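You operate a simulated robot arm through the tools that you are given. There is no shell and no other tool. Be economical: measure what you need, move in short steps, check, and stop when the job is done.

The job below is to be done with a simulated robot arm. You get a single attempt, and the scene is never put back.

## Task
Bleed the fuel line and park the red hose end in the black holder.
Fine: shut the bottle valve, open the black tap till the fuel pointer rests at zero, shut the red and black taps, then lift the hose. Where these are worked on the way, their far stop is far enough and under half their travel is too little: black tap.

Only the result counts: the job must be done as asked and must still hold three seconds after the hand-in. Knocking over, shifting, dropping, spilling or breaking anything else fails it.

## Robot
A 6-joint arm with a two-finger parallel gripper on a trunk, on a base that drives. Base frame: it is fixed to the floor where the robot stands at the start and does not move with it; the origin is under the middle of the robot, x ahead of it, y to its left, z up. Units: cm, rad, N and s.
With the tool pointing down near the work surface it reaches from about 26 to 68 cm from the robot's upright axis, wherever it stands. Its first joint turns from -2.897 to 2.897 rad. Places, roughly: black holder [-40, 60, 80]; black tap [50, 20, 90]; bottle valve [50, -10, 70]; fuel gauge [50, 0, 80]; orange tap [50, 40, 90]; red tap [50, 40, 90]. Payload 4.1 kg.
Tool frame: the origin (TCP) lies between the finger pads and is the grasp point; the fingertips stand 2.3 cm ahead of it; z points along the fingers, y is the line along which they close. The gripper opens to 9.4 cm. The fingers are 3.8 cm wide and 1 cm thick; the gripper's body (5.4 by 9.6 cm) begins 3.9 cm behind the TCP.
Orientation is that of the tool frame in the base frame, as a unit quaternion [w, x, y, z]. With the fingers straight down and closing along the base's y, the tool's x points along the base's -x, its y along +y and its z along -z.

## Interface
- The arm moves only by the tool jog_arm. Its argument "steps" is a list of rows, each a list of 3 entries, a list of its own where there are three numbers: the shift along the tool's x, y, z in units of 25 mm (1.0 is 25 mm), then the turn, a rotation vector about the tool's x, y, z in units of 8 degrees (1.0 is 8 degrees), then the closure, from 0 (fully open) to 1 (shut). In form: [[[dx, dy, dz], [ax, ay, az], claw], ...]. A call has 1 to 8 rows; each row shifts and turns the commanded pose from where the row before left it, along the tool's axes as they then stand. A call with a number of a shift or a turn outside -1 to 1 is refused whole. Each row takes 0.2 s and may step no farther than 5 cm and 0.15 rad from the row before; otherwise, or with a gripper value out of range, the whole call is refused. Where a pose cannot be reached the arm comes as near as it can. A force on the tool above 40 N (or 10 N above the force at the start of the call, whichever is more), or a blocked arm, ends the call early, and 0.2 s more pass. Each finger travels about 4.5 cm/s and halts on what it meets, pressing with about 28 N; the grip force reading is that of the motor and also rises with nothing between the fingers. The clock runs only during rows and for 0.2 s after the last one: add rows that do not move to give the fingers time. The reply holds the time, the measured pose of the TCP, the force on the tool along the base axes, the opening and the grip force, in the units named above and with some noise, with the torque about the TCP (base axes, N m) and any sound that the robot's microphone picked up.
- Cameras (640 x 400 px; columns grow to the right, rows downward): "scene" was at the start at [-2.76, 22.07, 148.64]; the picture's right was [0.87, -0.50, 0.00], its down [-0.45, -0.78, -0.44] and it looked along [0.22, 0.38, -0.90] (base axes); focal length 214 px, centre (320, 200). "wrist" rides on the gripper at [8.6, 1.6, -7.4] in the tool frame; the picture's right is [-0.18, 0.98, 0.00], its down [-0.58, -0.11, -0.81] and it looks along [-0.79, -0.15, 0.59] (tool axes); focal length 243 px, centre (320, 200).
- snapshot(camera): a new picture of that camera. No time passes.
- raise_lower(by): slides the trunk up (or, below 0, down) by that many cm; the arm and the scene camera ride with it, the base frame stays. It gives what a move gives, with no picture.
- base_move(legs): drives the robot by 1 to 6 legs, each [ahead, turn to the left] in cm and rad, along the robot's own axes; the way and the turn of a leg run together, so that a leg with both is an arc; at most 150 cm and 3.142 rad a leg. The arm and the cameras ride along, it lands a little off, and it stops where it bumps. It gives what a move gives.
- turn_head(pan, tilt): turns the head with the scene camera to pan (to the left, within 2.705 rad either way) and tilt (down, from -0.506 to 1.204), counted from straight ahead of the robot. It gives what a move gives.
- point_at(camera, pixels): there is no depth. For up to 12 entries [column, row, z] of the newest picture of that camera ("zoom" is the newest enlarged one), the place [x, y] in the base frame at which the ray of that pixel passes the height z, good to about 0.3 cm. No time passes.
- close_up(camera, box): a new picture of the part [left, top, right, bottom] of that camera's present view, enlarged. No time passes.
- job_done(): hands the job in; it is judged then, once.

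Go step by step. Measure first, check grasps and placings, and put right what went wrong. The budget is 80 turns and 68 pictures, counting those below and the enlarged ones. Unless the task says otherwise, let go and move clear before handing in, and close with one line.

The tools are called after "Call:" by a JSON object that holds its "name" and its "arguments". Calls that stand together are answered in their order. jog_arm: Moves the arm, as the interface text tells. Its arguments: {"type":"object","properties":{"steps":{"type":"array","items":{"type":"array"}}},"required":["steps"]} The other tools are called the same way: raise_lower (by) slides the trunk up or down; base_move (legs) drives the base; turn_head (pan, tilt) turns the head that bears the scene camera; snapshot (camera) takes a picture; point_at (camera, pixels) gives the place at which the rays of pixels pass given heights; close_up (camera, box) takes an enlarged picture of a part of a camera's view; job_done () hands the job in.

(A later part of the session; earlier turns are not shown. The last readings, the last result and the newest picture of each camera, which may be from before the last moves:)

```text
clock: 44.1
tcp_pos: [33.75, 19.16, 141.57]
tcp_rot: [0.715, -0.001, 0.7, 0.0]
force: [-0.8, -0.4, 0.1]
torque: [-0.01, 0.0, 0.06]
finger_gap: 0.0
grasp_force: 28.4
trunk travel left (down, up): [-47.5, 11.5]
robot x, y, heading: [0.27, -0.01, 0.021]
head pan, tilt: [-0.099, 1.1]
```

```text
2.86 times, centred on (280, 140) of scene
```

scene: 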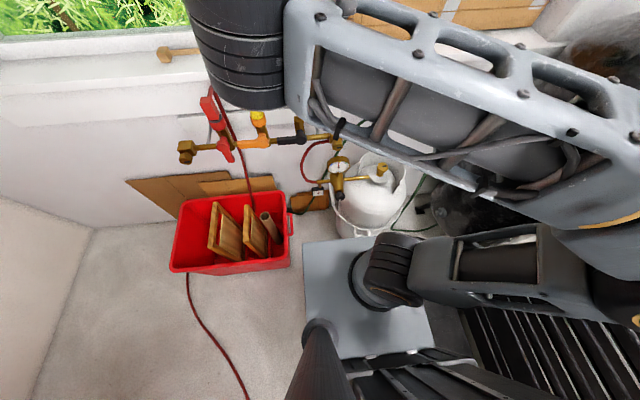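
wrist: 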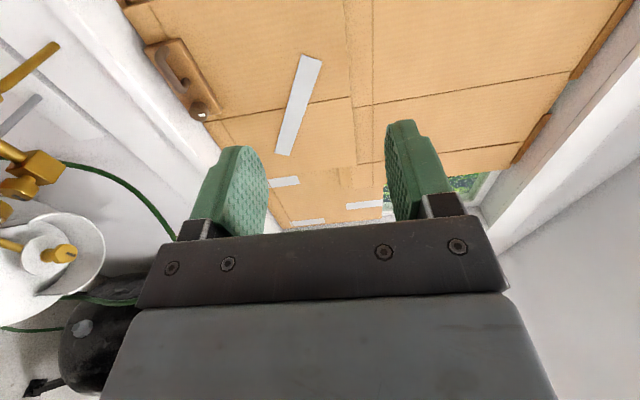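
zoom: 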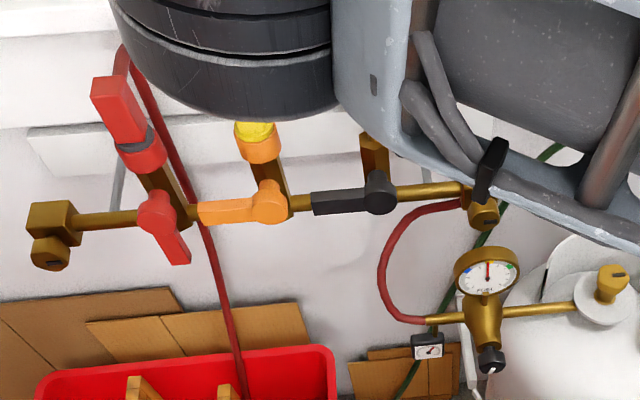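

Roll is undone at (33.7,19.2,141.6) with the fingers shut. I'll jog down in front of the manifold, then lower the trunk for comfortable reach.

Call:
{"name": "jog_arm", "arguments": {"steps": [[[1, 0.25, 0], [0, 0, 0], 1], [[1, 0.25, 0], [0, 0, 0], 1], [[1, 0.25, 0.3], [0, 0, 0], 1], [[1, 0.25, 0.3], [0, 0, 0], 1], [[1, 0.25, 0.3], [0, 0, 0], 1], [[1, 0.25, 0.3], [0, 0, 0], 1], [[1, 0.25, 0.5], [0, 0, 0], 1], [[1, 0.25, 0.5], [0, 0, 0], 1]]}}

Call:
{"name": "raise_lower", "arguments": {"by": -20}}

Call:
{"name": "snapshot", "arguments": {"camera": "scene"}}

Call:
{"name": "snapshot", "arguments": {"camera": "wrist"}}

```text
clock: 45.9
tcp_pos: [39.67, 24.0, 121.6]
tcp_rot: [0.715, 0.0, 0.7, 0.0]
force: [0.4, -0.8, 0.2]
torque: [0.0, 0.02, 0.02]
finger_gap: 0.01
grasp_force: 27.7
trunk travel left (down, up): [-47.5, 11.5]
robot x, y, heading: [0.05, 0.25, 0.017]
head pan, tilt: [-0.099, 1.1]
```

```text
clock: 48.1
tcp_pos: [39.61, 24.05, 101.72]
tcp_rot: [0.715, -0.001, 0.699, 0.001]
force: [0.0, -0.6, 0.1]
torque: [0.02, -0.01, -0.01]
finger_gap: 0.02
grasp_force: 27.7
trunk travel left (down, up): [-27.5, 31.5]
robot x, y, heading: [0.17, -0.3, 0.022]
head pan, tilt: [-0.099, 1.1]
```

```text
33 pictures are left
```

scene: 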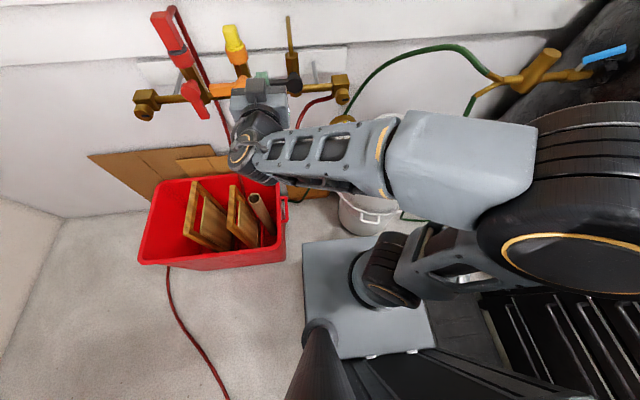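

```text
32 pictures are left
```

wrist: 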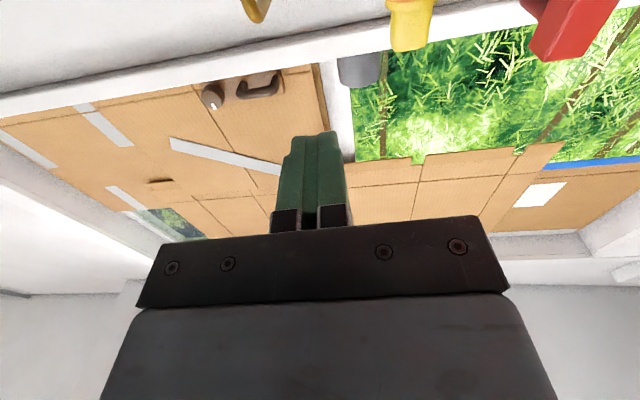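

The pose works. I'll enlarge the manifold from this lower camera to refine x and z of the levers and hose.

Call:
{"name": "close_up", "arguments": {"camera": "scene", "box": [120, 0, 360, 150]}}

```text
2.67 times, centred on (240, 75) of scene
```

zoom: 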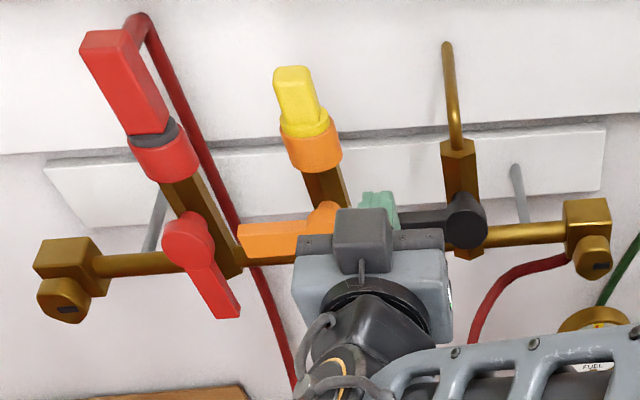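

Call:
{"name": "point_at", "arguments": {"camera": "zoom", "pixels": [[190, 240, 90], [190, 240, 96], [228, 312, 84], [228, 312, 88], [466, 222, 90], [466, 222, 96], [320, 218, 90], [320, 218, 96], [150, 132, 98], [150, 132, 104], [103, 40, 106], [103, 40, 112]]}}

```text
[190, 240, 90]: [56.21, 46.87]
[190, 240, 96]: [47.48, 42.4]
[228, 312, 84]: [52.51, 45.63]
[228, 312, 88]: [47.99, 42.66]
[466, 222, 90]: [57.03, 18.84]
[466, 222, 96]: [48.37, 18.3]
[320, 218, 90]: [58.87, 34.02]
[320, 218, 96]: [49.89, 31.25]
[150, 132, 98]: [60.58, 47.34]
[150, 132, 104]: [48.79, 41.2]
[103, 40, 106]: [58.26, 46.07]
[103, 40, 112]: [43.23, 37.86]
```

Refined: pivots near x≈53, z≈92.4 (black y≈18.6, red y≈45.2), lever fronts near x≈51. I'll put the closed fingers above the black lever's end.

Call:
{"name": "jog_arm", "arguments": {"steps": [[[0.5, 0.05, 0.9], [0, 0, 0], 1], [[0.5, 0.05, 0.9], [0, 0, 0], 1], [[0.5, 0, 0.9], [0, 0, 0], 1], [[0, 0, 0.9], [0, 0, 0], 1], [[0, 0, 0.84], [0, 0, 0], 1]]}}

Call:
{"name": "close_up", "arguments": {"camera": "scene", "box": [200, 20, 360, 120]}}

```text
clock: 49.3
tcp_pos: [50.9, 24.32, 98.19]
tcp_rot: [0.714, 0.0, 0.7, 0.0]
force: [-0.4, -0.1, 0.0]
torque: [0.01, -0.03, 0.0]
finger_gap: 0.0
grasp_force: 27.2
trunk travel left (down, up): [-27.5, 31.5]
robot x, y, heading: [-0.07, 0.18, 0.023]
head pan, tilt: [-0.099, 1.1]
```

```text
4.00 times, centred on (280, 70) of scene
```

zoom: 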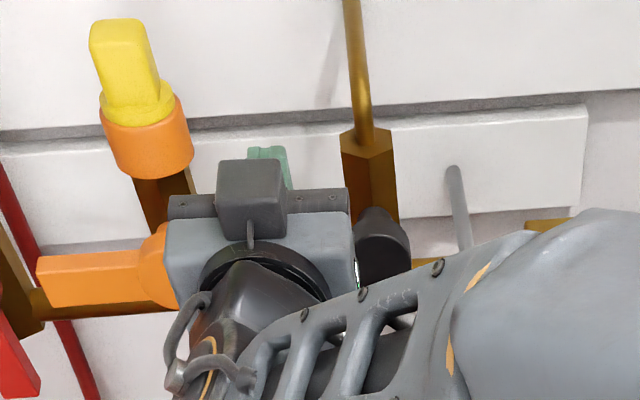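

The pin is placed above the lever. I'll press down along the arc to open the black tap.

Call:
{"name": "jog_arm", "arguments": {"steps": [[[0.8, 0, 0], [0, 0, 0], 1], [[0.48, 0, 0], [0, 0, 0], 1], [[0.8, 0.1, 0], [0, 0, 0], 1], [[0.8, -0.04, 0], [0, 0, 0], 1], [[0.4, -0.32, 0], [0, 0, 0], 1], [[0.36, -0.44, 0], [0, 0, 0], 1], [[0.36, -0.48, 0], [0, 0, 0], 1], [[0.24, -0.44, 0], [0, 0, 0], 1]]}}

Call:
{"name": "close_up", "arguments": {"camera": "scene", "box": [200, 20, 360, 120]}}

```text
clock: 51.1
tcp_pos: [50.94, 20.95, 87.86]
tcp_rot: [0.718, -0.006, 0.696, 0.005]
force: [5.6, 37.2, 16.6]
torque: [-0.33, 0.03, 0.11]
finger_gap: 0.0
grasp_force: 27.7
trunk travel left (down, up): [-27.5, 31.5]
robot x, y, heading: [0.0, -0.09, 0.023]
head pan, tilt: [-0.099, 1.1]
```

```text
4.00 times, centred on (280, 70) of scene
```

zoom: 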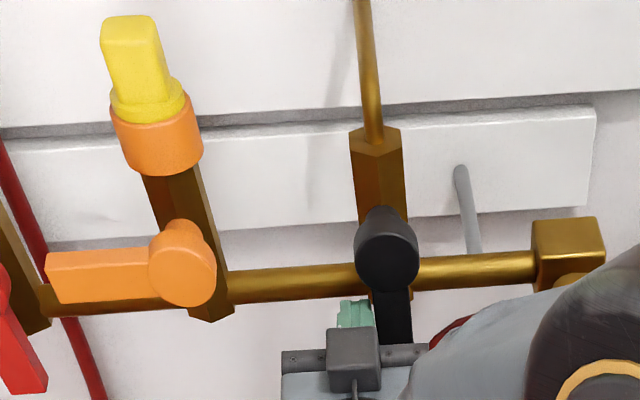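

The black lever is now straight down against its stop (37 N reaction). I'll back off toward the red side and look at the gauge.

Call:
{"name": "jog_arm", "arguments": {"steps": [[[0, 0.3, 0], [0, 0, 0], 1], [[0, 0.2, -1], [0, 0, 0], 1], [[0, 0, -1], [0, 0, 0], 1], [[0, 0, -1], [0, 0, 0], 1], [[0, 0.5, -1], [0, 0, 0], 1], [[0, 1, -0.3], [0, 0, 0], 1], [[0, 1, 0], [0, 0, 0], 1], [[0, 1, 0], [0, 0, 0], 1]]}}

Call:
{"name": "snapshot", "arguments": {"camera": "scene"}}

```text
clock: 52.9
tcp_pos: [40.23, 30.28, 87.31]
tcp_rot: [0.714, -0.001, 0.7, 0.0]
force: [0.4, 0.5, 0.2]
torque: [-0.01, 0.02, -0.01]
finger_gap: 0.0
grasp_force: 28.7
trunk travel left (down, up): [-27.5, 31.5]
robot x, y, heading: [0.03, -0.16, 0.021]
head pan, tilt: [-0.099, 1.1]
```

```text
28 pictures are left
```

scene: 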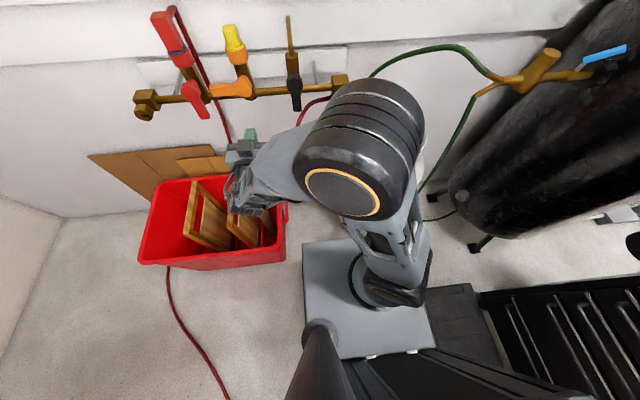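

The elbow hides the gauge. I'll move on to the spot in front of the red tap and look again.

Call:
{"name": "jog_arm", "arguments": {"steps": [[[0, 1, 0], [0, 0, 0], 1], [[0, 1, 0], [0, 0, 0], 1], [[0, 1, 0], [0, 0, 0], 1], [[0, 1, 0], [0, 0, 0], 1], [[0, 0.4, 0], [0, 0, 0], 1]]}}

Call:
{"name": "snapshot", "arguments": {"camera": "scene"}}

```text
clock: 54.1
tcp_pos: [40.2, 41.35, 87.21]
tcp_rot: [0.714, -0.001, 0.7, 0.0]
force: [-0.6, 0.9, 0.2]
torque: [0.02, -0.02, -0.02]
finger_gap: 0.0
grasp_force: 27.7
trunk travel left (down, up): [-27.5, 31.5]
robot x, y, heading: [0.17, 0.2, 0.02]
head pan, tilt: [-0.099, 1.1]
```

```text
27 pictures are left
```

scene: 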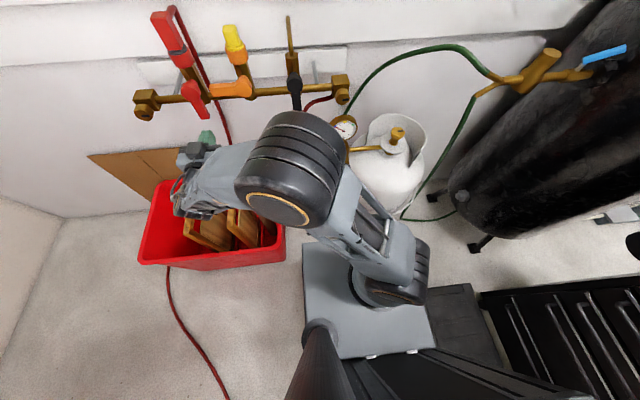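

Now the gauge shows at (345,127); I'll enlarge it.

Call:
{"name": "close_up", "arguments": {"camera": "scene", "box": [317, 102, 381, 142]}}

```text
10.00 times, centred on (349, 122) of scene
```

zoom: 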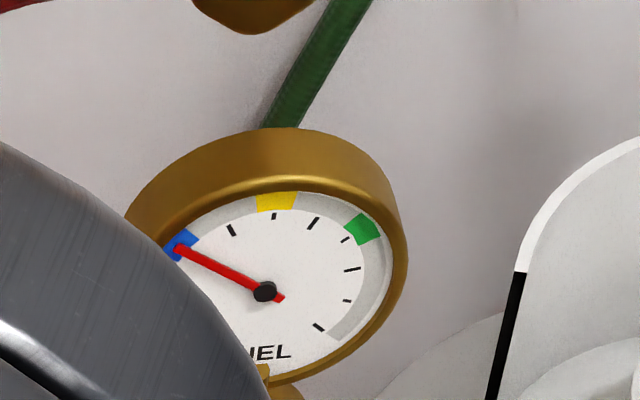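

The pointer has fallen from yellow to blue and may still be moving; the zero end is hidden. I'll shift the arm a little further left and wait.

Call:
{"name": "jog_arm", "arguments": {"steps": [[[0, 0.5, 0], [0, 0, 0], 1], [[0, 0, 0], [0, 0, 0], 1], [[0, 0, 0], [0, 0, 0], 1], [[0, 0, 0], [0, 0, 0], 1], [[0, 0, 0], [0, 0, 0], 1], [[0, 0, 0], [0, 0, 0], 1], [[0, 0, 0], [0, 0, 0], 1], [[0, 0, 0], [0, 0, 0], 1]]}}

Call:
{"name": "close_up", "arguments": {"camera": "scene", "box": [317, 102, 381, 142]}}

```text
clock: 55.9
tcp_pos: [40.31, 42.54, 87.36]
tcp_rot: [0.714, 0.0, 0.7, -0.001]
force: [0.3, -0.1, 0.7]
torque: [0.01, -0.02, 0.0]
finger_gap: 0.0
grasp_force: 28.2
trunk travel left (down, up): [-27.5, 31.5]
robot x, y, heading: [-0.13, 0.0, 0.024]
head pan, tilt: [-0.099, 1.1]
```

```text
10.00 times, centred on (349, 122) of scene
```

zoom: 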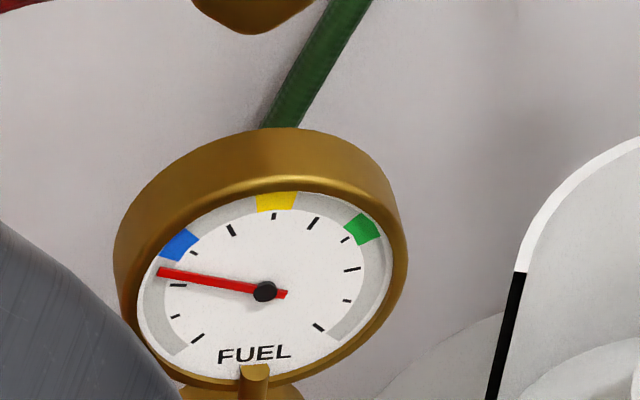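

The pointer is still falling toward the zero tick at lower left (197,340). I'll wait.

Call:
{"name": "jog_arm", "arguments": {"steps": [[[0, 0, 0], [0, 0, 0], 1], [[0, 0, 0], [0, 0, 0], 1], [[0, 0, 0], [0, 0, 0], 1], [[0, 0, 0], [0, 0, 0], 1], [[0, 0, 0], [0, 0, 0], 1], [[0, 0, 0], [0, 0, 0], 1], [[0, 0, 0], [0, 0, 0], 1], [[0, 0, 0], [0, 0, 0], 1]]}}

Call:
{"name": "jog_arm", "arguments": {"steps": [[[0, 0, 0], [0, 0, 0], 1], [[0, 0, 0], [0, 0, 0], 1], [[0, 0, 0], [0, 0, 0], 1], [[0, 0, 0], [0, 0, 0], 1], [[0, 0, 0], [0, 0, 0], 1], [[0, 0, 0], [0, 0, 0], 1], [[0, 0, 0], [0, 0, 0], 1], [[0, 0, 0], [0, 0, 0], 1]]}}

Call:
{"name": "jog_arm", "arguments": {"steps": [[[0, 0, 0], [0, 0, 0], 1], [[0, 0, 0], [0, 0, 0], 1], [[0, 0, 0], [0, 0, 0], 1], [[0, 0, 0], [0, 0, 0], 1], [[0, 0, 0], [0, 0, 0], 1], [[0, 0, 0], [0, 0, 0], 1], [[0, 0, 0], [0, 0, 0], 1], [[0, 0, 0], [0, 0, 0], 1]]}}

Call:
{"name": "close_up", "arguments": {"camera": "scene", "box": [317, 102, 381, 142]}}

```text
clock: 57.7
tcp_pos: [40.32, 42.62, 87.34]
tcp_rot: [0.714, 0.001, 0.7, -0.001]
force: [0.2, -0.5, 0.3]
torque: [0.04, -0.01, 0.0]
finger_gap: 0.04
grasp_force: 28.4
trunk travel left (down, up): [-27.5, 31.5]
robot x, y, heading: [0.14, -0.2, 0.019]
head pan, tilt: [-0.099, 1.1]
```

```text
clock: 59.5
tcp_pos: [40.4, 42.5, 87.25]
tcp_rot: [0.714, 0.0, 0.701, 0.0]
force: [1.3, 0.2, 0.3]
torque: [-0.02, -0.01, 0.06]
finger_gap: 0.02
grasp_force: 27.6
trunk travel left (down, up): [-27.5, 31.5]
robot x, y, heading: [-0.16, -0.02, 0.019]
head pan, tilt: [-0.099, 1.1]
```

```text
clock: 61.3
tcp_pos: [40.42, 42.56, 87.26]
tcp_rot: [0.714, 0.0, 0.7, -0.001]
force: [0.3, 0.6, 0.0]
torque: [0.0, -0.02, 0.0]
finger_gap: 0.01
grasp_force: 28.0
trunk travel left (down, up): [-27.5, 31.5]
robot x, y, heading: [0.41, -0.32, 0.025]
head pan, tilt: [-0.099, 1.1]
```

```text
10.00 times, centred on (349, 122) of scene
```

zoom: 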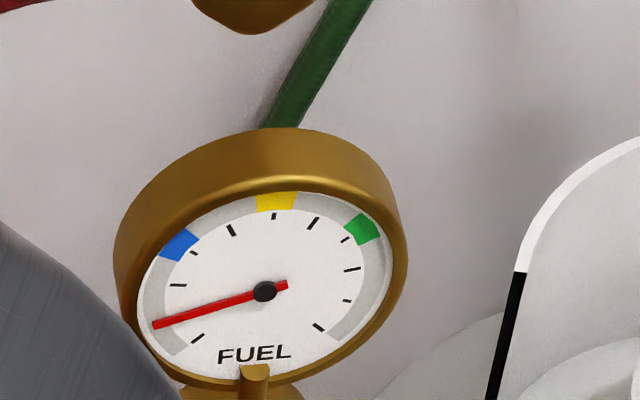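

Still creeping down; I'll wait about 11 s more.

Call:
{"name": "jog_arm", "arguments": {"steps": [[[0, 0, 0], [0, 0, 0], 1], [[0, 0, 0], [0, 0, 0], 1], [[0, 0, 0], [0, 0, 0], 1], [[0, 0, 0], [0, 0, 0], 1], [[0, 0, 0], [0, 0, 0], 1], [[0, 0, 0], [0, 0, 0], 1], [[0, 0, 0], [0, 0, 0], 1], [[0, 0, 0], [0, 0, 0], 1]]}}

Call:
{"name": "jog_arm", "arguments": {"steps": [[[0, 0, 0], [0, 0, 0], 1], [[0, 0, 0], [0, 0, 0], 1], [[0, 0, 0], [0, 0, 0], 1], [[0, 0, 0], [0, 0, 0], 1], [[0, 0, 0], [0, 0, 0], 1], [[0, 0, 0], [0, 0, 0], 1], [[0, 0, 0], [0, 0, 0], 1], [[0, 0, 0], [0, 0, 0], 1]]}}

Call:
{"name": "jog_arm", "arguments": {"steps": [[[0, 0, 0], [0, 0, 0], 1], [[0, 0, 0], [0, 0, 0], 1], [[0, 0, 0], [0, 0, 0], 1], [[0, 0, 0], [0, 0, 0], 1], [[0, 0, 0], [0, 0, 0], 1], [[0, 0, 0], [0, 0, 0], 1], [[0, 0, 0], [0, 0, 0], 1], [[0, 0, 0], [0, 0, 0], 1]]}}

Call:
{"name": "jog_arm", "arguments": {"steps": [[[0, 0, 0], [0, 0, 0], 1], [[0, 0, 0], [0, 0, 0], 1], [[0, 0, 0], [0, 0, 0], 1], [[0, 0, 0], [0, 0, 0], 1], [[0, 0, 0], [0, 0, 0], 1], [[0, 0, 0], [0, 0, 0], 1], [[0, 0, 0], [0, 0, 0], 1], [[0, 0, 0], [0, 0, 0], 1]]}}

Call:
{"name": "jog_arm", "arguments": {"steps": [[[0, 0, 0], [0, 0, 0], 1], [[0, 0, 0], [0, 0, 0], 1], [[0, 0, 0], [0, 0, 0], 1], [[0, 0, 0], [0, 0, 0], 1], [[0, 0, 0], [0, 0, 0], 1], [[0, 0, 0], [0, 0, 0], 1], [[0, 0, 0], [0, 0, 0], 1], [[0, 0, 0], [0, 0, 0], 1]]}}

Call:
{"name": "jog_arm", "arguments": {"steps": [[[0, 0, 0], [0, 0, 0], 1], [[0, 0, 0], [0, 0, 0], 1], [[0, 0, 0], [0, 0, 0], 1], [[0, 0, 0], [0, 0, 0], 1], [[0, 0, 0], [0, 0, 0], 1], [[0, 0, 0], [0, 0, 0], 1], [[0, 0, 0], [0, 0, 0], 1], [[0, 0, 0], [0, 0, 0], 1]]}}

Call:
{"name": "close_up", "arguments": {"camera": "scene", "box": [317, 102, 381, 142]}}

```text
clock: 63.1
tcp_pos: [40.28, 42.55, 87.26]
tcp_rot: [0.714, -0.001, 0.7, 0.0]
force: [0.4, -0.3, 0.7]
torque: [-0.01, -0.02, 0.0]
finger_gap: 0.02
grasp_force: 27.8
trunk travel left (down, up): [-27.5, 31.5]
robot x, y, heading: [-0.31, 0.07, 0.024]
head pan, tilt: [-0.099, 1.1]
```

```text
clock: 64.9
tcp_pos: [40.31, 42.48, 87.26]
tcp_rot: [0.714, 0.001, 0.7, -0.001]
force: [0.7, 0.7, 0.7]
torque: [-0.02, -0.02, -0.01]
finger_gap: 0.02
grasp_force: 27.7
trunk travel left (down, up): [-27.5, 31.5]
robot x, y, heading: [0.14, -0.09, 0.025]
head pan, tilt: [-0.099, 1.1]
```

```text
clock: 66.7
tcp_pos: [40.35, 42.63, 87.35]
tcp_rot: [0.714, -0.001, 0.7, 0.001]
force: [-0.7, -0.1, 0.4]
torque: [-0.02, 0.03, 0.01]
finger_gap: 0.0
grasp_force: 27.5
trunk travel left (down, up): [-27.5, 31.5]
robot x, y, heading: [0.13, -0.05, 0.02]
head pan, tilt: [-0.099, 1.1]
```

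```text
clock: 68.5
tcp_pos: [40.28, 42.59, 87.33]
tcp_rot: [0.715, 0.0, 0.7, 0.0]
force: [0.2, 0.3, 0.3]
torque: [-0.03, 0.02, 0.01]
finger_gap: 0.0
grasp_force: 27.5
trunk travel left (down, up): [-27.5, 31.5]
robot x, y, heading: [-0.04, -0.44, 0.021]
head pan, tilt: [-0.099, 1.1]
```

```text
clock: 70.3
tcp_pos: [40.31, 42.5, 87.28]
tcp_rot: [0.714, 0.0, 0.7, -0.001]
force: [-0.4, 0.7, -0.6]
torque: [0.02, 0.01, 0.0]
finger_gap: 0.02
grasp_force: 27.9
trunk travel left (down, up): [-27.5, 31.5]
robot x, y, heading: [0.18, 0.17, 0.018]
head pan, tilt: [-0.099, 1.1]
```

```text
clock: 72.1
tcp_pos: [40.26, 42.55, 87.35]
tcp_rot: [0.714, -0.001, 0.7, 0.0]
force: [-0.7, -0.1, 0.4]
torque: [0.01, 0.02, -0.01]
finger_gap: 0.0
grasp_force: 27.9
trunk travel left (down, up): [-27.5, 31.5]
robot x, y, heading: [-0.04, 0.15, 0.021]
head pan, tilt: [-0.099, 1.1]
```

```text
10.00 times, centred on (349, 122) of scene
```

zoom: 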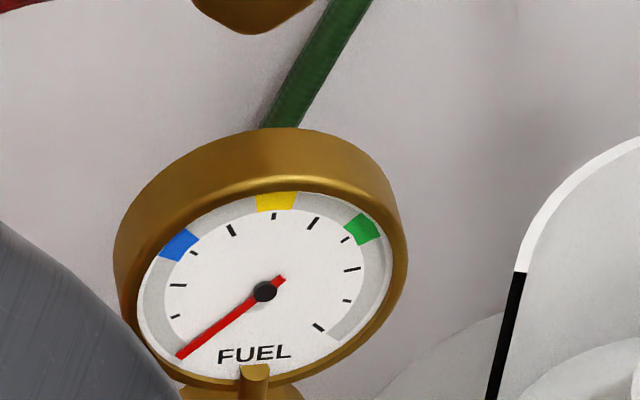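

The pointer now rests at the zero tick. Next the red tap: I'll put the closed fingers on the right side of its hanging lever and sweep it to the left and up.

Call:
{"name": "jog_arm", "arguments": {"steps": [[[0.25, -0.15, 1], [0, 0, 0], 1], [[0.25, 0, 1], [0, 0, 0], 1], [[0, 0, 1], [0, 0, 0], 1], [[0, 0, 1], [0, 0, 0], 1], [[0, 0, 0.16], [0, 0, 0], 1]]}}

Call:
{"name": "close_up", "arguments": {"camera": "scene", "box": [120, 0, 280, 150]}}

```text
clock: 73.2
tcp_pos: [49.85, 42.5, 86.26]
tcp_rot: [0.714, -0.005, 0.7, 0.003]
force: [-16.6, -1.7, 3.8]
torque: [0.07, 0.17, 0.2]
finger_gap: 0.01
grasp_force: 28.1
trunk travel left (down, up): [-27.5, 31.5]
robot x, y, heading: [-0.02, 0.12, 0.023]
head pan, tilt: [-0.099, 1.1]
stopped in row 5: the force on the tool passed its limit at 45 N (the readings are from after the stop); the commanded pose is now the measured one
```

```text
2.67 times, centred on (200, 75) of scene
```

zoom: 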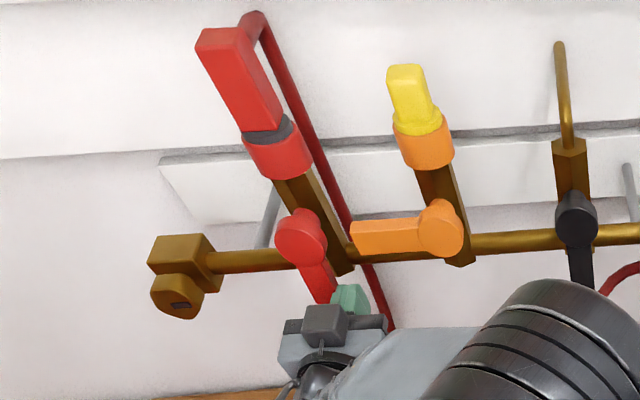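

The fingertips met the lever's front face at x≈52, so the lever sits slightly more to -y than thought. I'll back off, shift to y≈40.6 and advance beside it.

Call:
{"name": "jog_arm", "arguments": {"steps": [[[0, 0, -0.8], [0, 0, 0], 1], [[0, -0.75, 0], [0, 0, 0], 1], [[0, 0, 0.7], [0, 0, 0], 1], [[0, 0, 0.6], [0, 0, 0], 1]]}}

Call:
{"name": "close_up", "arguments": {"camera": "scene", "box": [120, 0, 280, 150]}}

```text
clock: 74.2
tcp_pos: [51.3, 40.63, 86.2]
tcp_rot: [0.713, -0.005, 0.701, 0.003]
force: [-0.8, 0.0, 0.4]
torque: [-0.03, 0.01, -0.01]
finger_gap: 0.01
grasp_force: 27.8
trunk travel left (down, up): [-27.5, 31.5]
robot x, y, heading: [0.14, 0.17, 0.033]
head pan, tilt: [-0.099, 1.1]
```

```text
2.67 times, centred on (200, 75) of scene
```

zoom: 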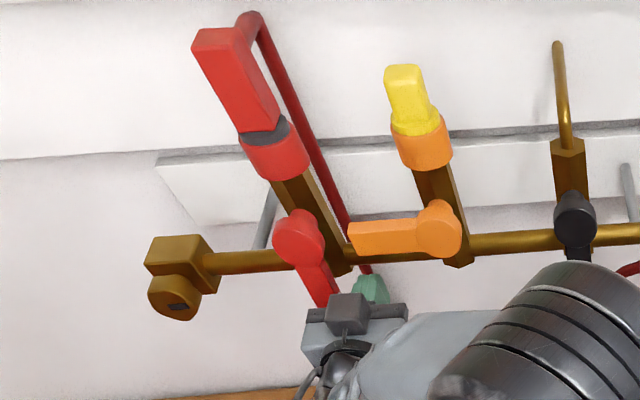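

Clear now, beside the lever. I'll sweep it along the arc to +y and up.

Call:
{"name": "jog_arm", "arguments": {"steps": [[[0, 0.95, 0], [0, 0, 0], 1], [[0.36, 0.6, 0], [0, 0, 0], 1], [[-0.28, 0.8, 0], [0, 0, 0], 1], [[-0.6, 0.72, 0], [0, 0, 0], 1], [[-0.72, 0.2, 0], [0, 0, 0], 1], [[-0.28, 0, 0], [0, 0, 0], 1]]}}

Call:
{"name": "close_up", "arguments": {"camera": "scene", "box": [120, 0, 280, 150]}}

```text
clock: 75.6
tcp_pos: [51.21, 48.82, 89.95]
tcp_rot: [0.713, -0.004, 0.701, 0.002]
force: [-0.4, -0.2, -0.6]
torque: [-0.01, 0.01, 0.0]
finger_gap: 0.0
grasp_force: 28.4
trunk travel left (down, up): [-27.5, 31.5]
robot x, y, heading: [0.02, 0.09, 0.023]
head pan, tilt: [-0.099, 1.1]
```

```text
2.67 times, centred on (200, 75) of scene
```

zoom: 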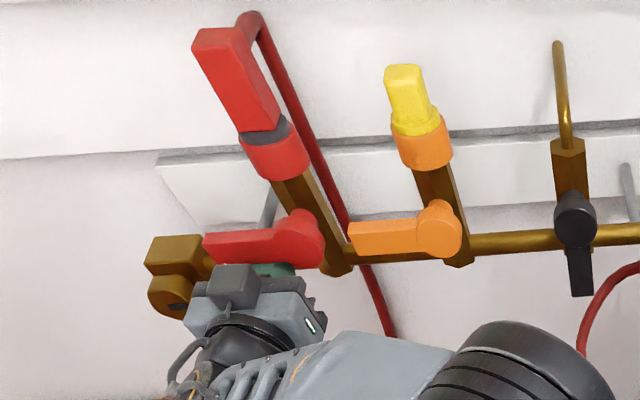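

The red lever is horizontal like the orange one, but no reaction force; I'll nudge up to confirm the stop.

Call:
{"name": "jog_arm", "arguments": {"steps": [[[-0.25, 0, 0], [0, 0, 0], 1], [[-0.2, 0, 0], [0, 0, 0], 1], [[-0.2, 0, 0], [0, 0, 0], 1]]}}

Call:
{"name": "close_up", "arguments": {"camera": "scene", "box": [120, 0, 280, 150]}}

```text
clock: 76.3
tcp_pos: [51.08, 48.57, 89.9]
tcp_rot: [0.707, -0.009, 0.707, -0.002]
force: [0.3, 1.1, -7.1]
torque: [0.1, -0.09, 0.03]
finger_gap: 0.0
grasp_force: 28.0
trunk travel left (down, up): [-27.5, 31.5]
robot x, y, heading: [-0.13, -0.13, 0.027]
head pan, tilt: [-0.099, 1.1]
stopped in row 3: the force on the tool passed its limit at 45 N (the readings are from after the stop); the commanded pose is now the measured one
```

```text
2.67 times, centred on (200, 75) of scene
```

zoom: 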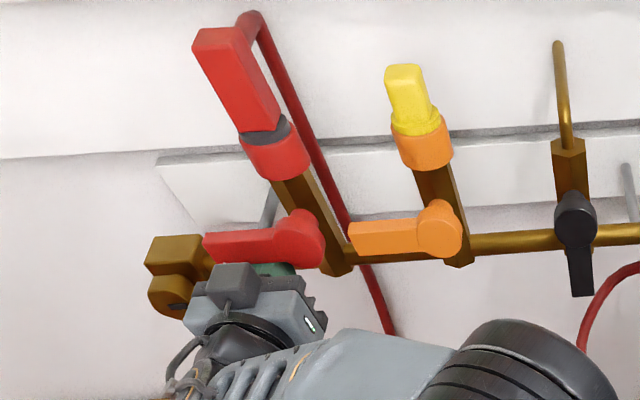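

Reaction 45 N: red tap is shut at its stop. Before shutting black I'll check where the fuel hose (right of the black lever) runs relative to my fingers.

Call:
{"name": "jog_arm", "arguments": {"steps": [[[0.5, 0, 0], [0, 0, 0], 1], [[0, 0, -1], [0, 0, 0], 1], [[0, 0, -1], [0, 0, 0], 1], [[0, 0, -1], [0, 0, 0], 1], [[0, 0, -1], [0, 0, 0], 1]]}}

Call:
{"name": "close_up", "arguments": {"camera": "scene", "box": [250, 60, 378, 140]}}

```text
clock: 77.5
tcp_pos: [41.0, 48.48, 88.84]
tcp_rot: [0.708, -0.008, 0.706, -0.001]
force: [-0.5, -0.3, -0.1]
torque: [0.02, 0.0, 0.0]
finger_gap: 0.01
grasp_force: 27.9
trunk travel left (down, up): [-27.5, 31.5]
robot x, y, heading: [0.08, -0.11, 0.028]
head pan, tilt: [-0.099, 1.1]
```

```text
5.00 times, centred on (314, 100) of scene
```

zoom: 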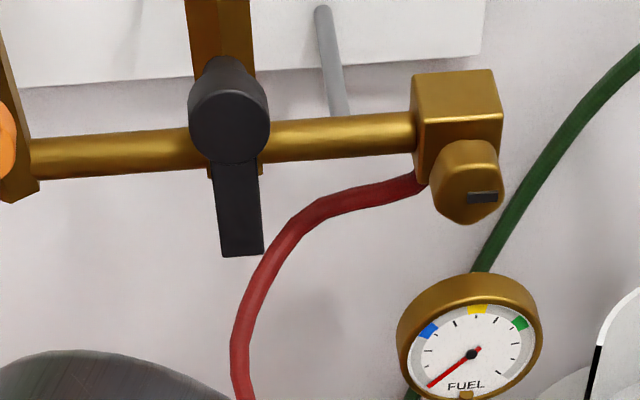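

Call:
{"name": "point_at", "arguments": {"camera": "zoom", "pixels": [[420, 182, 89], [320, 208, 87], [320, 208, 89], [275, 260, 83], [275, 260, 86], [275, 260, 89], [242, 340, 78], [242, 340, 82], [240, 250, 84], [240, 250, 86], [228, 110, 92], [228, 110, 94]]}}

```text
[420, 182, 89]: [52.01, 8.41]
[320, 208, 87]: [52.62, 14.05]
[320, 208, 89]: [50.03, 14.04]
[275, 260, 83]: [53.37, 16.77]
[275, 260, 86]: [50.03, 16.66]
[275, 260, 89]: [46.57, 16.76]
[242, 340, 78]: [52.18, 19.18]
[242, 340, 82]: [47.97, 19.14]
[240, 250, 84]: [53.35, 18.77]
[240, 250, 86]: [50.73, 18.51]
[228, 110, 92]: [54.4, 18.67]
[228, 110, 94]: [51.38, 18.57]
```

The gauge still rests at zero. The hose passes close right of the lever ((16.8, z 83), (14, z 87)), so I'll use a single finger (hand open 7 cm, straddling the lever), giving more clearance.

Call:
{"name": "jog_arm", "arguments": {"steps": [[[0.1, -1, 0], [0, 0, 0], 0.6], [[0.1, -1, 0], [0, 0, 0], 0.25], [[0.1, -1, 0], [0, 0, 0], 0.25], [[0.1, -1, 0], [0, 0, 0], 0.25], [[0.1, -1, 0], [0, 0, 0], 0.25], [[0, -1, 0], [0, 0, 0], 0.25], [[0, -1, 0], [0, 0, 0], 0.25], [[0, -1, 0], [0, 0, 0], 0.25]]}}

Call:
{"name": "jog_arm", "arguments": {"steps": [[[0, -1, 0], [0, 0, 0], 0.25], [[0, -1, 0], [0, 0, 0], 0.25], [[0, -1, 0], [0, 0, 0], 0.25], [[0, -0.1, 0], [0, 0, 0], 0.25], [[0, 0, 1], [0, 0, 0], 0.25], [[0, 0, 1], [0, 0, 0], 0.25]]}}

Call:
{"name": "close_up", "arguments": {"camera": "scene", "box": [220, 60, 380, 160]}}

```text
clock: 79.3
tcp_pos: [41.35, 28.57, 87.9]
tcp_rot: [0.708, -0.007, 0.706, -0.001]
force: [-0.1, 0.5, -0.8]
torque: [0.0, -0.02, -0.03]
finger_gap: 7.08
grasp_force: 0.0
trunk travel left (down, up): [-27.5, 31.5]
robot x, y, heading: [-0.04, -0.16, 0.029]
head pan, tilt: [-0.099, 1.1]
```

```text
clock: 80.7
tcp_pos: [46.54, 20.77, 88.03]
tcp_rot: [0.708, -0.006, 0.706, -0.001]
force: [-0.2, 0.9, -0.2]
torque: [-0.03, 0.04, 0.0]
finger_gap: 7.04
grasp_force: 0.1
trunk travel left (down, up): [-27.5, 31.5]
robot x, y, heading: [-0.04, 0.36, 0.022]
head pan, tilt: [-0.099, 1.1]
```

```text
4.00 times, centred on (300, 110) of scene
```

zoom: 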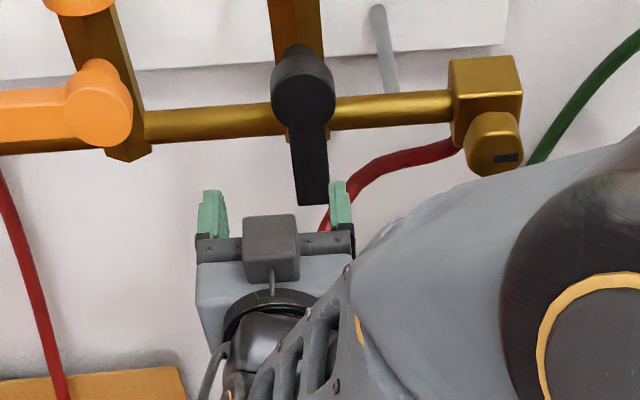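

The right finger is lined up just outside the lever edge (330 vs 327 px). I'll shift 0.35 cm further and advance 4.4 cm.

Call:
{"name": "jog_arm", "arguments": {"steps": [[[0, -0.14, 0], [0, 0, 0], 0.25], [[0, 0, 0.6], [0, 0, 0], 0.25], [[0, 0, 0.6], [0, 0, 0], 0.25], [[0, 0, 0.56], [0, 0, 0], 0.25]]}}

Call:
{"name": "close_up", "arguments": {"camera": "scene", "box": [220, 60, 380, 160]}}

```text
clock: 81.7
tcp_pos: [50.76, 20.52, 88.05]
tcp_rot: [0.708, -0.008, 0.706, -0.002]
force: [0.5, 0.0, 0.8]
torque: [0.02, 0.01, -0.03]
finger_gap: 7.06
grasp_force: 0.1
trunk travel left (down, up): [-27.5, 31.5]
robot x, y, heading: [0.12, 0.07, 0.027]
head pan, tilt: [-0.099, 1.1]
```

```text
4.00 times, centred on (300, 110) of scene
```

zoom: 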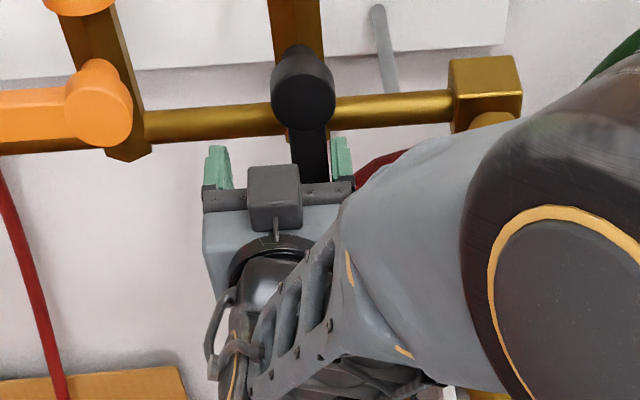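

The finger is beside the lever with no contact force. I'll sweep the lever toward +y and up to about 20°.

Call:
{"name": "jog_arm", "arguments": {"steps": [[[0.4, 0.52, 0], [0, 0, 0], 0.25], [[0.44, 0.44, 0], [0, 0, 0], 0.25], [[-0.06, 0.4, 0], [0, 0, 0], 0.25], [[-0.06, 0.4, 0], [0, 0, 0], 0.25], [[-0.28, 0.4, 0], [0, 0, 0], 0.25], [[-0.28, 0.4, 0], [0, 0, 0], 0.25]]}}

Call:
{"name": "close_up", "arguments": {"camera": "scene", "box": [220, 60, 380, 160]}}

```text
clock: 83.1
tcp_pos: [50.74, 26.83, 87.56]
tcp_rot: [0.708, -0.009, 0.706, -0.001]
force: [-0.3, 0.1, -0.4]
torque: [0.03, -0.05, 0.01]
finger_gap: 7.07
grasp_force: 0.3
trunk travel left (down, up): [-27.5, 31.5]
robot x, y, heading: [-0.09, 0.31, 0.032]
head pan, tilt: [-0.099, 1.1]
```

```text
4.00 times, centred on (300, 110) of scene
```

zoom: 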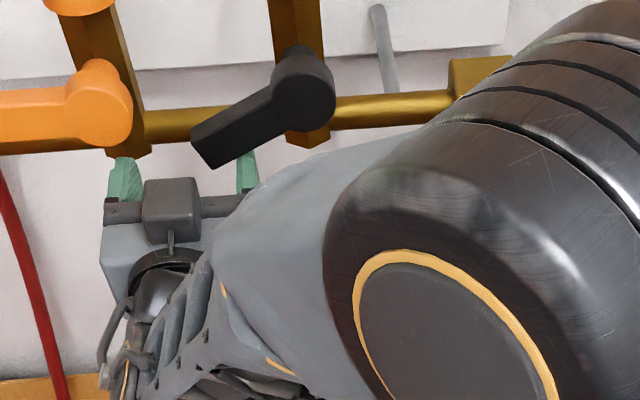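

The lever is at about 30°. I'll retreat 5 cm, close the fingers, re-enter beneath it and push up to the stop.

Call:
{"name": "jog_arm", "arguments": {"steps": [[[0.2, 0, -1], [0, 0, 0], 0.25], [[0.2, 0, -1], [0, 0, 0], 0.25], [[0.2, 0, 0], [0, 0, 0], 1], [[0.2, 0, 0], [0, 0, 0], 1], [[0, -0.55, 0], [0, 0, 0], 1], [[0, -0.55, 0], [0, 0, 0], 1], [[0, 0, 0], [0, 0, 0], 1]]}}

Call:
{"name": "jog_arm", "arguments": {"steps": [[[0, 0, 1], [0, 0, 0], 1], [[0, 0, 1], [0, 0, 0], 1], [[-0.6, 0, 0], [0, 0, 0], 1], [[-0.6, 0, 0], [0, 0, 0], 1], [[-0.4, 0, 0], [0, 0, 0], 1], [[-0.2, 0, 0], [0, 0, 0], 1], [[-0.15, 0, 0], [0, 0, 0], 1]]}}

Call:
{"name": "close_up", "arguments": {"camera": "scene", "box": [220, 60, 380, 160]}}

```text
clock: 84.7
tcp_pos: [45.67, 24.16, 85.62]
tcp_rot: [0.708, -0.007, 0.706, -0.001]
force: [0.1, -0.9, -0.4]
torque: [0.02, 0.03, 0.02]
finger_gap: 0.02
grasp_force: 27.9
trunk travel left (down, up): [-27.5, 31.5]
robot x, y, heading: [-0.02, 0.16, 0.028]
head pan, tilt: [-0.099, 1.1]
```

```text
clock: 86.3
tcp_pos: [50.57, 24.31, 90.0]
tcp_rot: [0.705, -0.009, 0.709, -0.003]
force: [-10.7, -1.1, -22.6]
torque: [0.27, -0.13, -0.1]
finger_gap: 0.01
grasp_force: 28.2
trunk travel left (down, up): [-27.5, 31.5]
robot x, y, heading: [0.16, -0.2, 0.026]
head pan, tilt: [-0.099, 1.1]
```

```text
4.00 times, centred on (300, 110) of scene
```

zoom: 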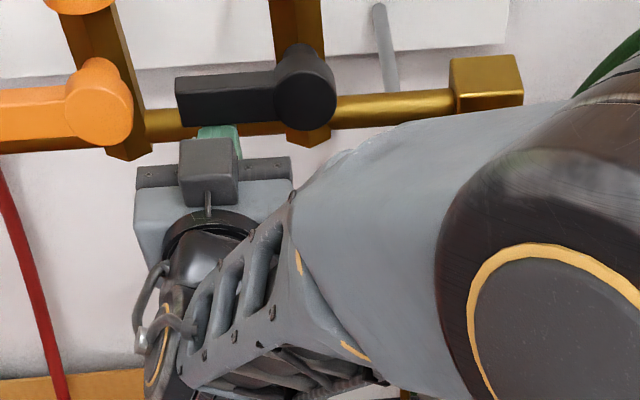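

Black tap is shut at its stop. Next the hose end: red block centred about (54.5, 44, 104.5). I'll retreat and come level in front of it with the hand open.

Call:
{"name": "jog_arm", "arguments": {"steps": [[[0.3, 0, 0], [0, 0, 0], 1], [[0, 0, -1], [0, 0, 0], 1], [[0, 0, -1], [0, 0, 0], 1], [[0, 0, -1], [0, 0, 0], 1], [[0, 0, -1], [0, 0, 0], 1], [[-1, 0, 0], [0, 0, 0], 0.3], [[-1, 0, 0], [0, 0, 0], 0.3], [[-1, 0.9, 0], [0, 0, 0], 0.3]]}}

Call:
{"name": "jog_arm", "arguments": {"steps": [[[-1, 1, 0], [0, 0, 0], 0.3], [[-1, 1, 0], [0, 0, 0], 0.3], [[-1, 1, 0], [0, 0, 0], 0.3], [[-0.3, 1, 0], [0, 0, 0], 0.3], [[0, 1, 0], [0, 0, 0], 0.3], [[0, 1, 0], [0, 0, 0], 0.3], [[0, 0.95, 0], [0, 0, 0], 0.3]]}}

Call:
{"name": "snapshot", "arguments": {"camera": "wrist"}}

Call:
{"name": "close_up", "arguments": {"camera": "scene", "box": [120, 0, 280, 100]}}

```text
clock: 88.1
tcp_pos: [40.63, 26.55, 97.21]
tcp_rot: [0.708, -0.008, 0.706, -0.001]
force: [0.6, 0.0, 0.6]
torque: [0.02, 0.02, 0.03]
finger_gap: 6.58
grasp_force: 0.3
trunk travel left (down, up): [-27.5, 31.5]
robot x, y, heading: [0.07, -0.15, 0.021]
head pan, tilt: [-0.099, 1.1]
```

```text
clock: 89.7
tcp_pos: [40.54, 44.04, 105.15]
tcp_rot: [0.708, -0.008, 0.706, -0.002]
force: [0.6, -0.1, 0.0]
torque: [-0.01, 0.0, 0.02]
finger_gap: 6.59
grasp_force: 0.1
trunk travel left (down, up): [-27.5, 31.5]
robot x, y, heading: [0.24, 0.18, 0.028]
head pan, tilt: [-0.099, 1.1]
```

```text
13 pictures are left
```

wrist: 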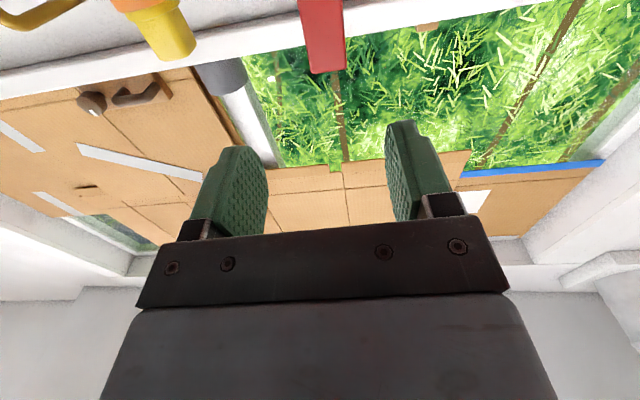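

```text
4.00 times, centred on (200, 50) of scene
```

zoom: 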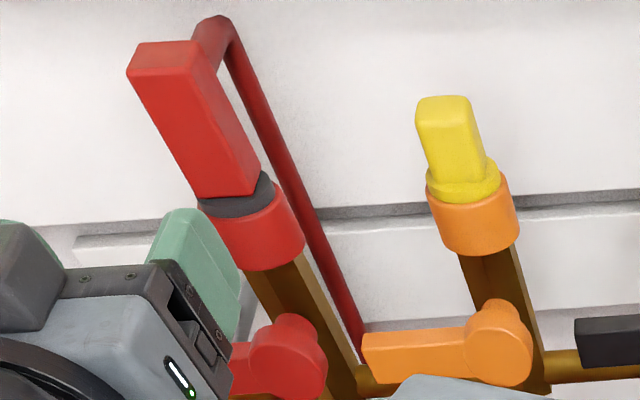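

Block column 324 in the wrist view puts it at y≈44.5, width 3.2 cm, z≈101.3–107. I'll advance to x≈53.3 and close.

Call:
{"name": "jog_arm", "arguments": {"steps": [[[0.32, 0.16, 1], [0, 0, 0], 0.3], [[0, 0, 1], [0, 0, 0], 0.3], [[0, 0, 1], [0, 0, 0], 0.3], [[0, 0, 1], [0, 0, 0], 0.3], [[0, 0, 1], [0, 0, 0], 0.3], [[0, 0, 0.1], [0, 0, 0], 0.3]]}}

Call:
{"name": "close_up", "arguments": {"camera": "scene", "box": [120, 0, 280, 100]}}

```text
clock: 91.1
tcp_pos: [53.37, 44.43, 104.39]
tcp_rot: [0.708, -0.007, 0.706, -0.001]
force: [-1.0, 0.5, -0.2]
torque: [0.0, 0.0, -0.02]
finger_gap: 6.58
grasp_force: 0.2
trunk travel left (down, up): [-27.5, 31.5]
robot x, y, heading: [-0.04, 0.34, 0.024]
head pan, tilt: [-0.099, 1.1]
```

```text
4.00 times, centred on (200, 50) of scene
```

zoom: 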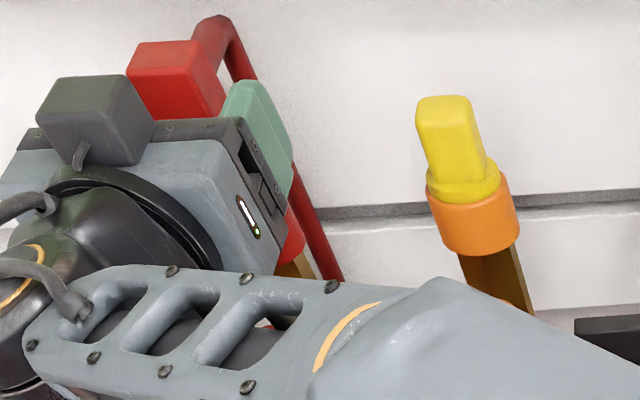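

The block is between the fingers. I'll close on it.

Call:
{"name": "jog_arm", "arguments": {"steps": [[[0, 0, 0], [0, 0, 0], 0.8], [[0, 0, 0], [0, 0, 0], 0.8], [[0, 0, 0], [0, 0, 0], 0.8], [[0, 0, 0], [0, 0, 0], 0.8]]}}

```text
clock: 92.1
tcp_pos: [53.31, 44.46, 104.62]
tcp_rot: [0.708, -0.007, 0.706, -0.002]
force: [-0.5, 1.3, 0.9]
torque: [0.07, -0.01, 0.06]
finger_gap: 3.14
grasp_force: 28.4
trunk travel left (down, up): [-27.5, 31.5]
robot x, y, heading: [0.32, -0.05, 0.028]
head pan, tilt: [-0.099, 1.1]
```

Gripped with a gap of 3.14 cm and no side force. I'll lift straight up, gently at first.

Call:
{"name": "jog_arm", "arguments": {"steps": [[[-0.3, 0, 0], [0, 0, 0], 0.85], [[-0.4, 0, 0], [0, 0, 0], 0.85], [[-0.5, 0, 0], [0, 0, 0], 0.85], [[-0.8, 0, 0], [0, 0, 0], 0.85], [[-1, 0, 0], [0, 0, 0], 0.85], [[-1, 0, 0], [0, 0, 0], 0.85]]}}

Call:
{"name": "close_up", "arguments": {"camera": "scene", "box": [90, 0, 330, 150]}}

```text
clock: 93.5
tcp_pos: [53.23, 44.52, 114.34]
tcp_rot: [0.708, -0.008, 0.706, -0.002]
force: [-0.8, 0.6, -1.7]
torque: [0.04, 0.09, -0.01]
finger_gap: 3.16
grasp_force: 28.9
trunk travel left (down, up): [-27.5, 31.5]
robot x, y, heading: [0.34, 0.12, 0.026]
head pan, tilt: [-0.099, 1.1]
```

```text
2.67 times, centred on (210, 75) of scene
```

zoom: 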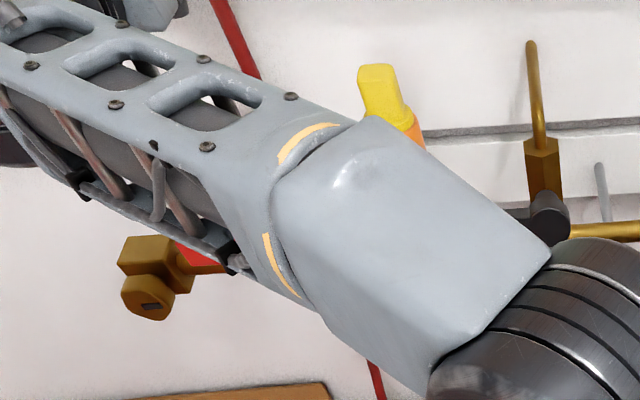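

Lifted freely with the grip held. I'll pull back and up a bit and turn the head toward the holder board.

Call:
{"name": "jog_arm", "arguments": {"steps": [[[-1, 0, -0.5], [0, 0, 0], 0.85], [[-0.5, 0, -1], [0, 0, 0], 0.85], [[0, 0, -1], [0, 0, 0], 0.85], [[0, 0, -1], [0, 0, 0], 0.85], [[0, 0, -1], [0, 0, 0], 0.85], [[0, 0, -1], [0, 0, 0], 0.85]]}}

Call:
{"name": "turn_head", "arguments": {"pan": 1.75, "tilt": 0.85}}

Call:
{"name": "snapshot", "arguments": {"camera": "scene"}}

```text
clock: 94.9
tcp_pos: [39.38, 44.62, 118.05]
tcp_rot: [0.708, -0.007, 0.706, -0.001]
force: [-0.1, 1.1, -2.6]
torque: [-0.01, 0.03, 0.0]
finger_gap: 3.16
grasp_force: 27.8
trunk travel left (down, up): [-27.5, 31.5]
robot x, y, heading: [0.07, -0.28, 0.028]
head pan, tilt: [-0.099, 1.1]
```

```text
clock: 96.7
tcp_pos: [39.51, 44.6, 118.11]
tcp_rot: [0.708, -0.007, 0.706, -0.003]
force: [0.6, -0.3, -1.7]
torque: [-0.03, 0.03, -0.01]
finger_gap: 3.16
grasp_force: 27.6
trunk travel left (down, up): [-27.5, 31.5]
robot x, y, heading: [-0.14, -0.18, 0.027]
head pan, tilt: [1.751, 0.85]
```

```text
9 pictures are left
```

scene: 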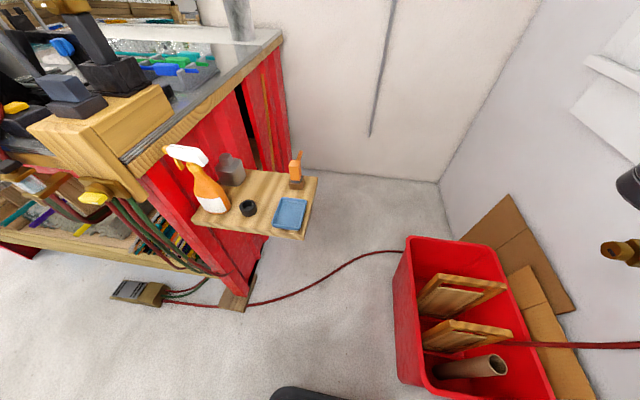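

The cup is at about (248,208), with the spray bottle close at its left. I'll enlarge and locate everything.

Call:
{"name": "close_up", "arguments": {"camera": "scene", "box": [160, 130, 320, 250]}}

Call:
{"name": "point_at", "arguments": {"camera": "scene", "pixels": [[248, 204, 76], [248, 204, 80], [248, 204, 84], [204, 208, 76], [302, 238, 76], [316, 178, 76], [245, 170, 76]]}}

```text
3.33 times, centred on (240, 190) of scene
```

zoom: 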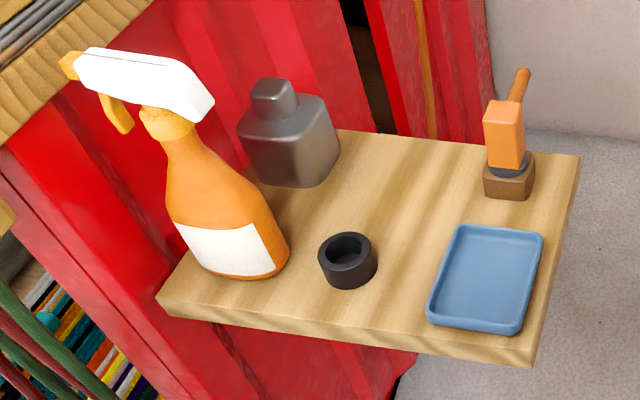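

```text
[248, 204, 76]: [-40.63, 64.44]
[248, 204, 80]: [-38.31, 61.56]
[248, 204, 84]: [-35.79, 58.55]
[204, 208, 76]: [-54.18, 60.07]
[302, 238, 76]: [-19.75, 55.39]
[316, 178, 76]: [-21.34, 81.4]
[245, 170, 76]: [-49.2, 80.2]
```

I need the rim height; I'll lower the trunk 12 cm to get a second line of sight.

Call:
{"name": "raise_lower", "arguments": {"by": -12}}

Call:
{"name": "close_up", "arguments": {"camera": "scene", "box": [140, 90, 340, 240]}}

```text
clock: 98.2
tcp_pos: [39.43, 44.52, 106.06]
tcp_rot: [0.708, -0.008, 0.706, -0.002]
force: [-0.3, 1.1, -1.8]
torque: [0.0, 0.05, -0.01]
finger_gap: 3.17
grasp_force: 27.5
trunk travel left (down, up): [-15.5, 43.5]
robot x, y, heading: [0.4, -0.13, 0.031]
head pan, tilt: [1.751, 0.85]
```

```text
2.67 times, centred on (240, 165) of scene
```

zoom: 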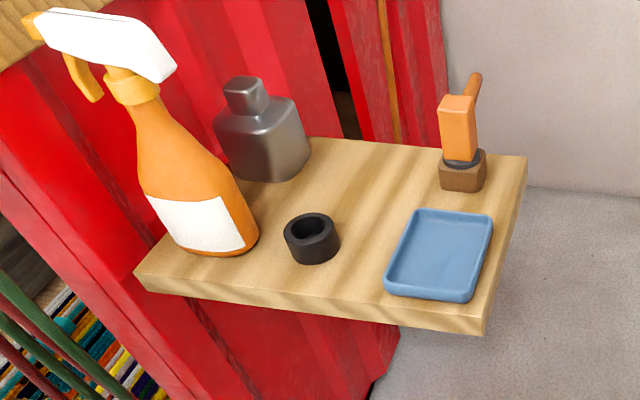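

Call:
{"name": "point_at", "arguments": {"camera": "zoom", "pixels": [[311, 227, 76], [311, 227, 80], [311, 227, 84], [286, 228, 82], [335, 226, 82], [258, 240, 79], [205, 256, 79], [385, 285, 80], [440, 180, 80], [135, 275, 79], [485, 315, 79], [155, 50, 100]]}}

```text
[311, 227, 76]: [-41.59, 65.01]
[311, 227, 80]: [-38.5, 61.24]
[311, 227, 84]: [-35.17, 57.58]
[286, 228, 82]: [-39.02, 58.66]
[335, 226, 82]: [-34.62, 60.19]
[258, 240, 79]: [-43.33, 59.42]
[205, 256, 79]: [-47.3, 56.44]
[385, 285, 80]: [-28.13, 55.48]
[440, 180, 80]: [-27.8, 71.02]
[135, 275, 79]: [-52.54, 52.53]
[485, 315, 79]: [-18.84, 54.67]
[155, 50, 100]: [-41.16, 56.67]
```

Rim is near (-37.8, 60.5, z 81), shelf front edge at y≈53.5. I'll swing the arm left at constant height, following a circle about the robot axis while yawing with it.

Call:
{"name": "jog_arm", "arguments": {"steps": [[[0, 0.836, -1], [-0.393, 0, 0], 0.85], [[0, 0.836, -1], [-0.393, 0, 0], 0.85], [[0, 0.836, -1], [-0.393, 0, 0], 0.85], [[0, 0.836, -1], [-0.393, 0, 0], 0.85], [[0, 0.836, -1], [-0.393, 0, 0], 0.85], [[0, 0.836, -1], [-0.393, 0, 0], 0.85], [[0, 0.836, -1], [-0.393, 0, 0], 0.85], [[0, 0.836, -1], [-0.393, 0, 0], 0.85]]}}

Call:
{"name": "jog_arm", "arguments": {"steps": [[[0, 0.836, -1], [-0.393, 0, 0], 0.85], [[0, 0.836, -1], [-0.393, 0, 0], 0.85], [[0, 0.836, -1], [-0.393, 0, 0], 0.85], [[0, 0.836, -1], [-0.393, 0, 0], 0.85], [[0, 0.836, -1], [-0.393, 0, 0], 0.85], [[0, 0.836, -1], [-0.393, 0, 0], 0.85], [[0, 0.836, -1], [-0.393, 0, 0], 0.85], [[0, 0.836, -1], [-0.393, 0, 0], 0.85]]}}

```text
clock: 100.0
tcp_pos: [16.63, 56.79, 105.89]
tcp_rot: [0.689, -0.163, 0.689, 0.152]
force: [0.6, 0.2, -3.2]
torque: [-0.02, 0.07, -0.03]
finger_gap: 3.16
grasp_force: 27.7
trunk travel left (down, up): [-15.5, 43.5]
robot x, y, heading: [0.06, 0.03, 0.029]
head pan, tilt: [1.751, 0.85]
```

```text
clock: 101.6
tcp_pos: [5.42, 58.88, 107.47]
tcp_rot: [0.669, -0.217, 0.672, 0.231]
force: [-0.8, -0.9, -1.5]
torque: [-0.08, 0.04, 0.0]
finger_gap: 3.15
grasp_force: 27.8
trunk travel left (down, up): [-15.5, 43.5]
robot x, y, heading: [-0.1, -0.41, 0.024]
head pan, tilt: [1.751, 0.85]
stopped in row 7: the arm was blocked; the commanded pose is now the measured one
```

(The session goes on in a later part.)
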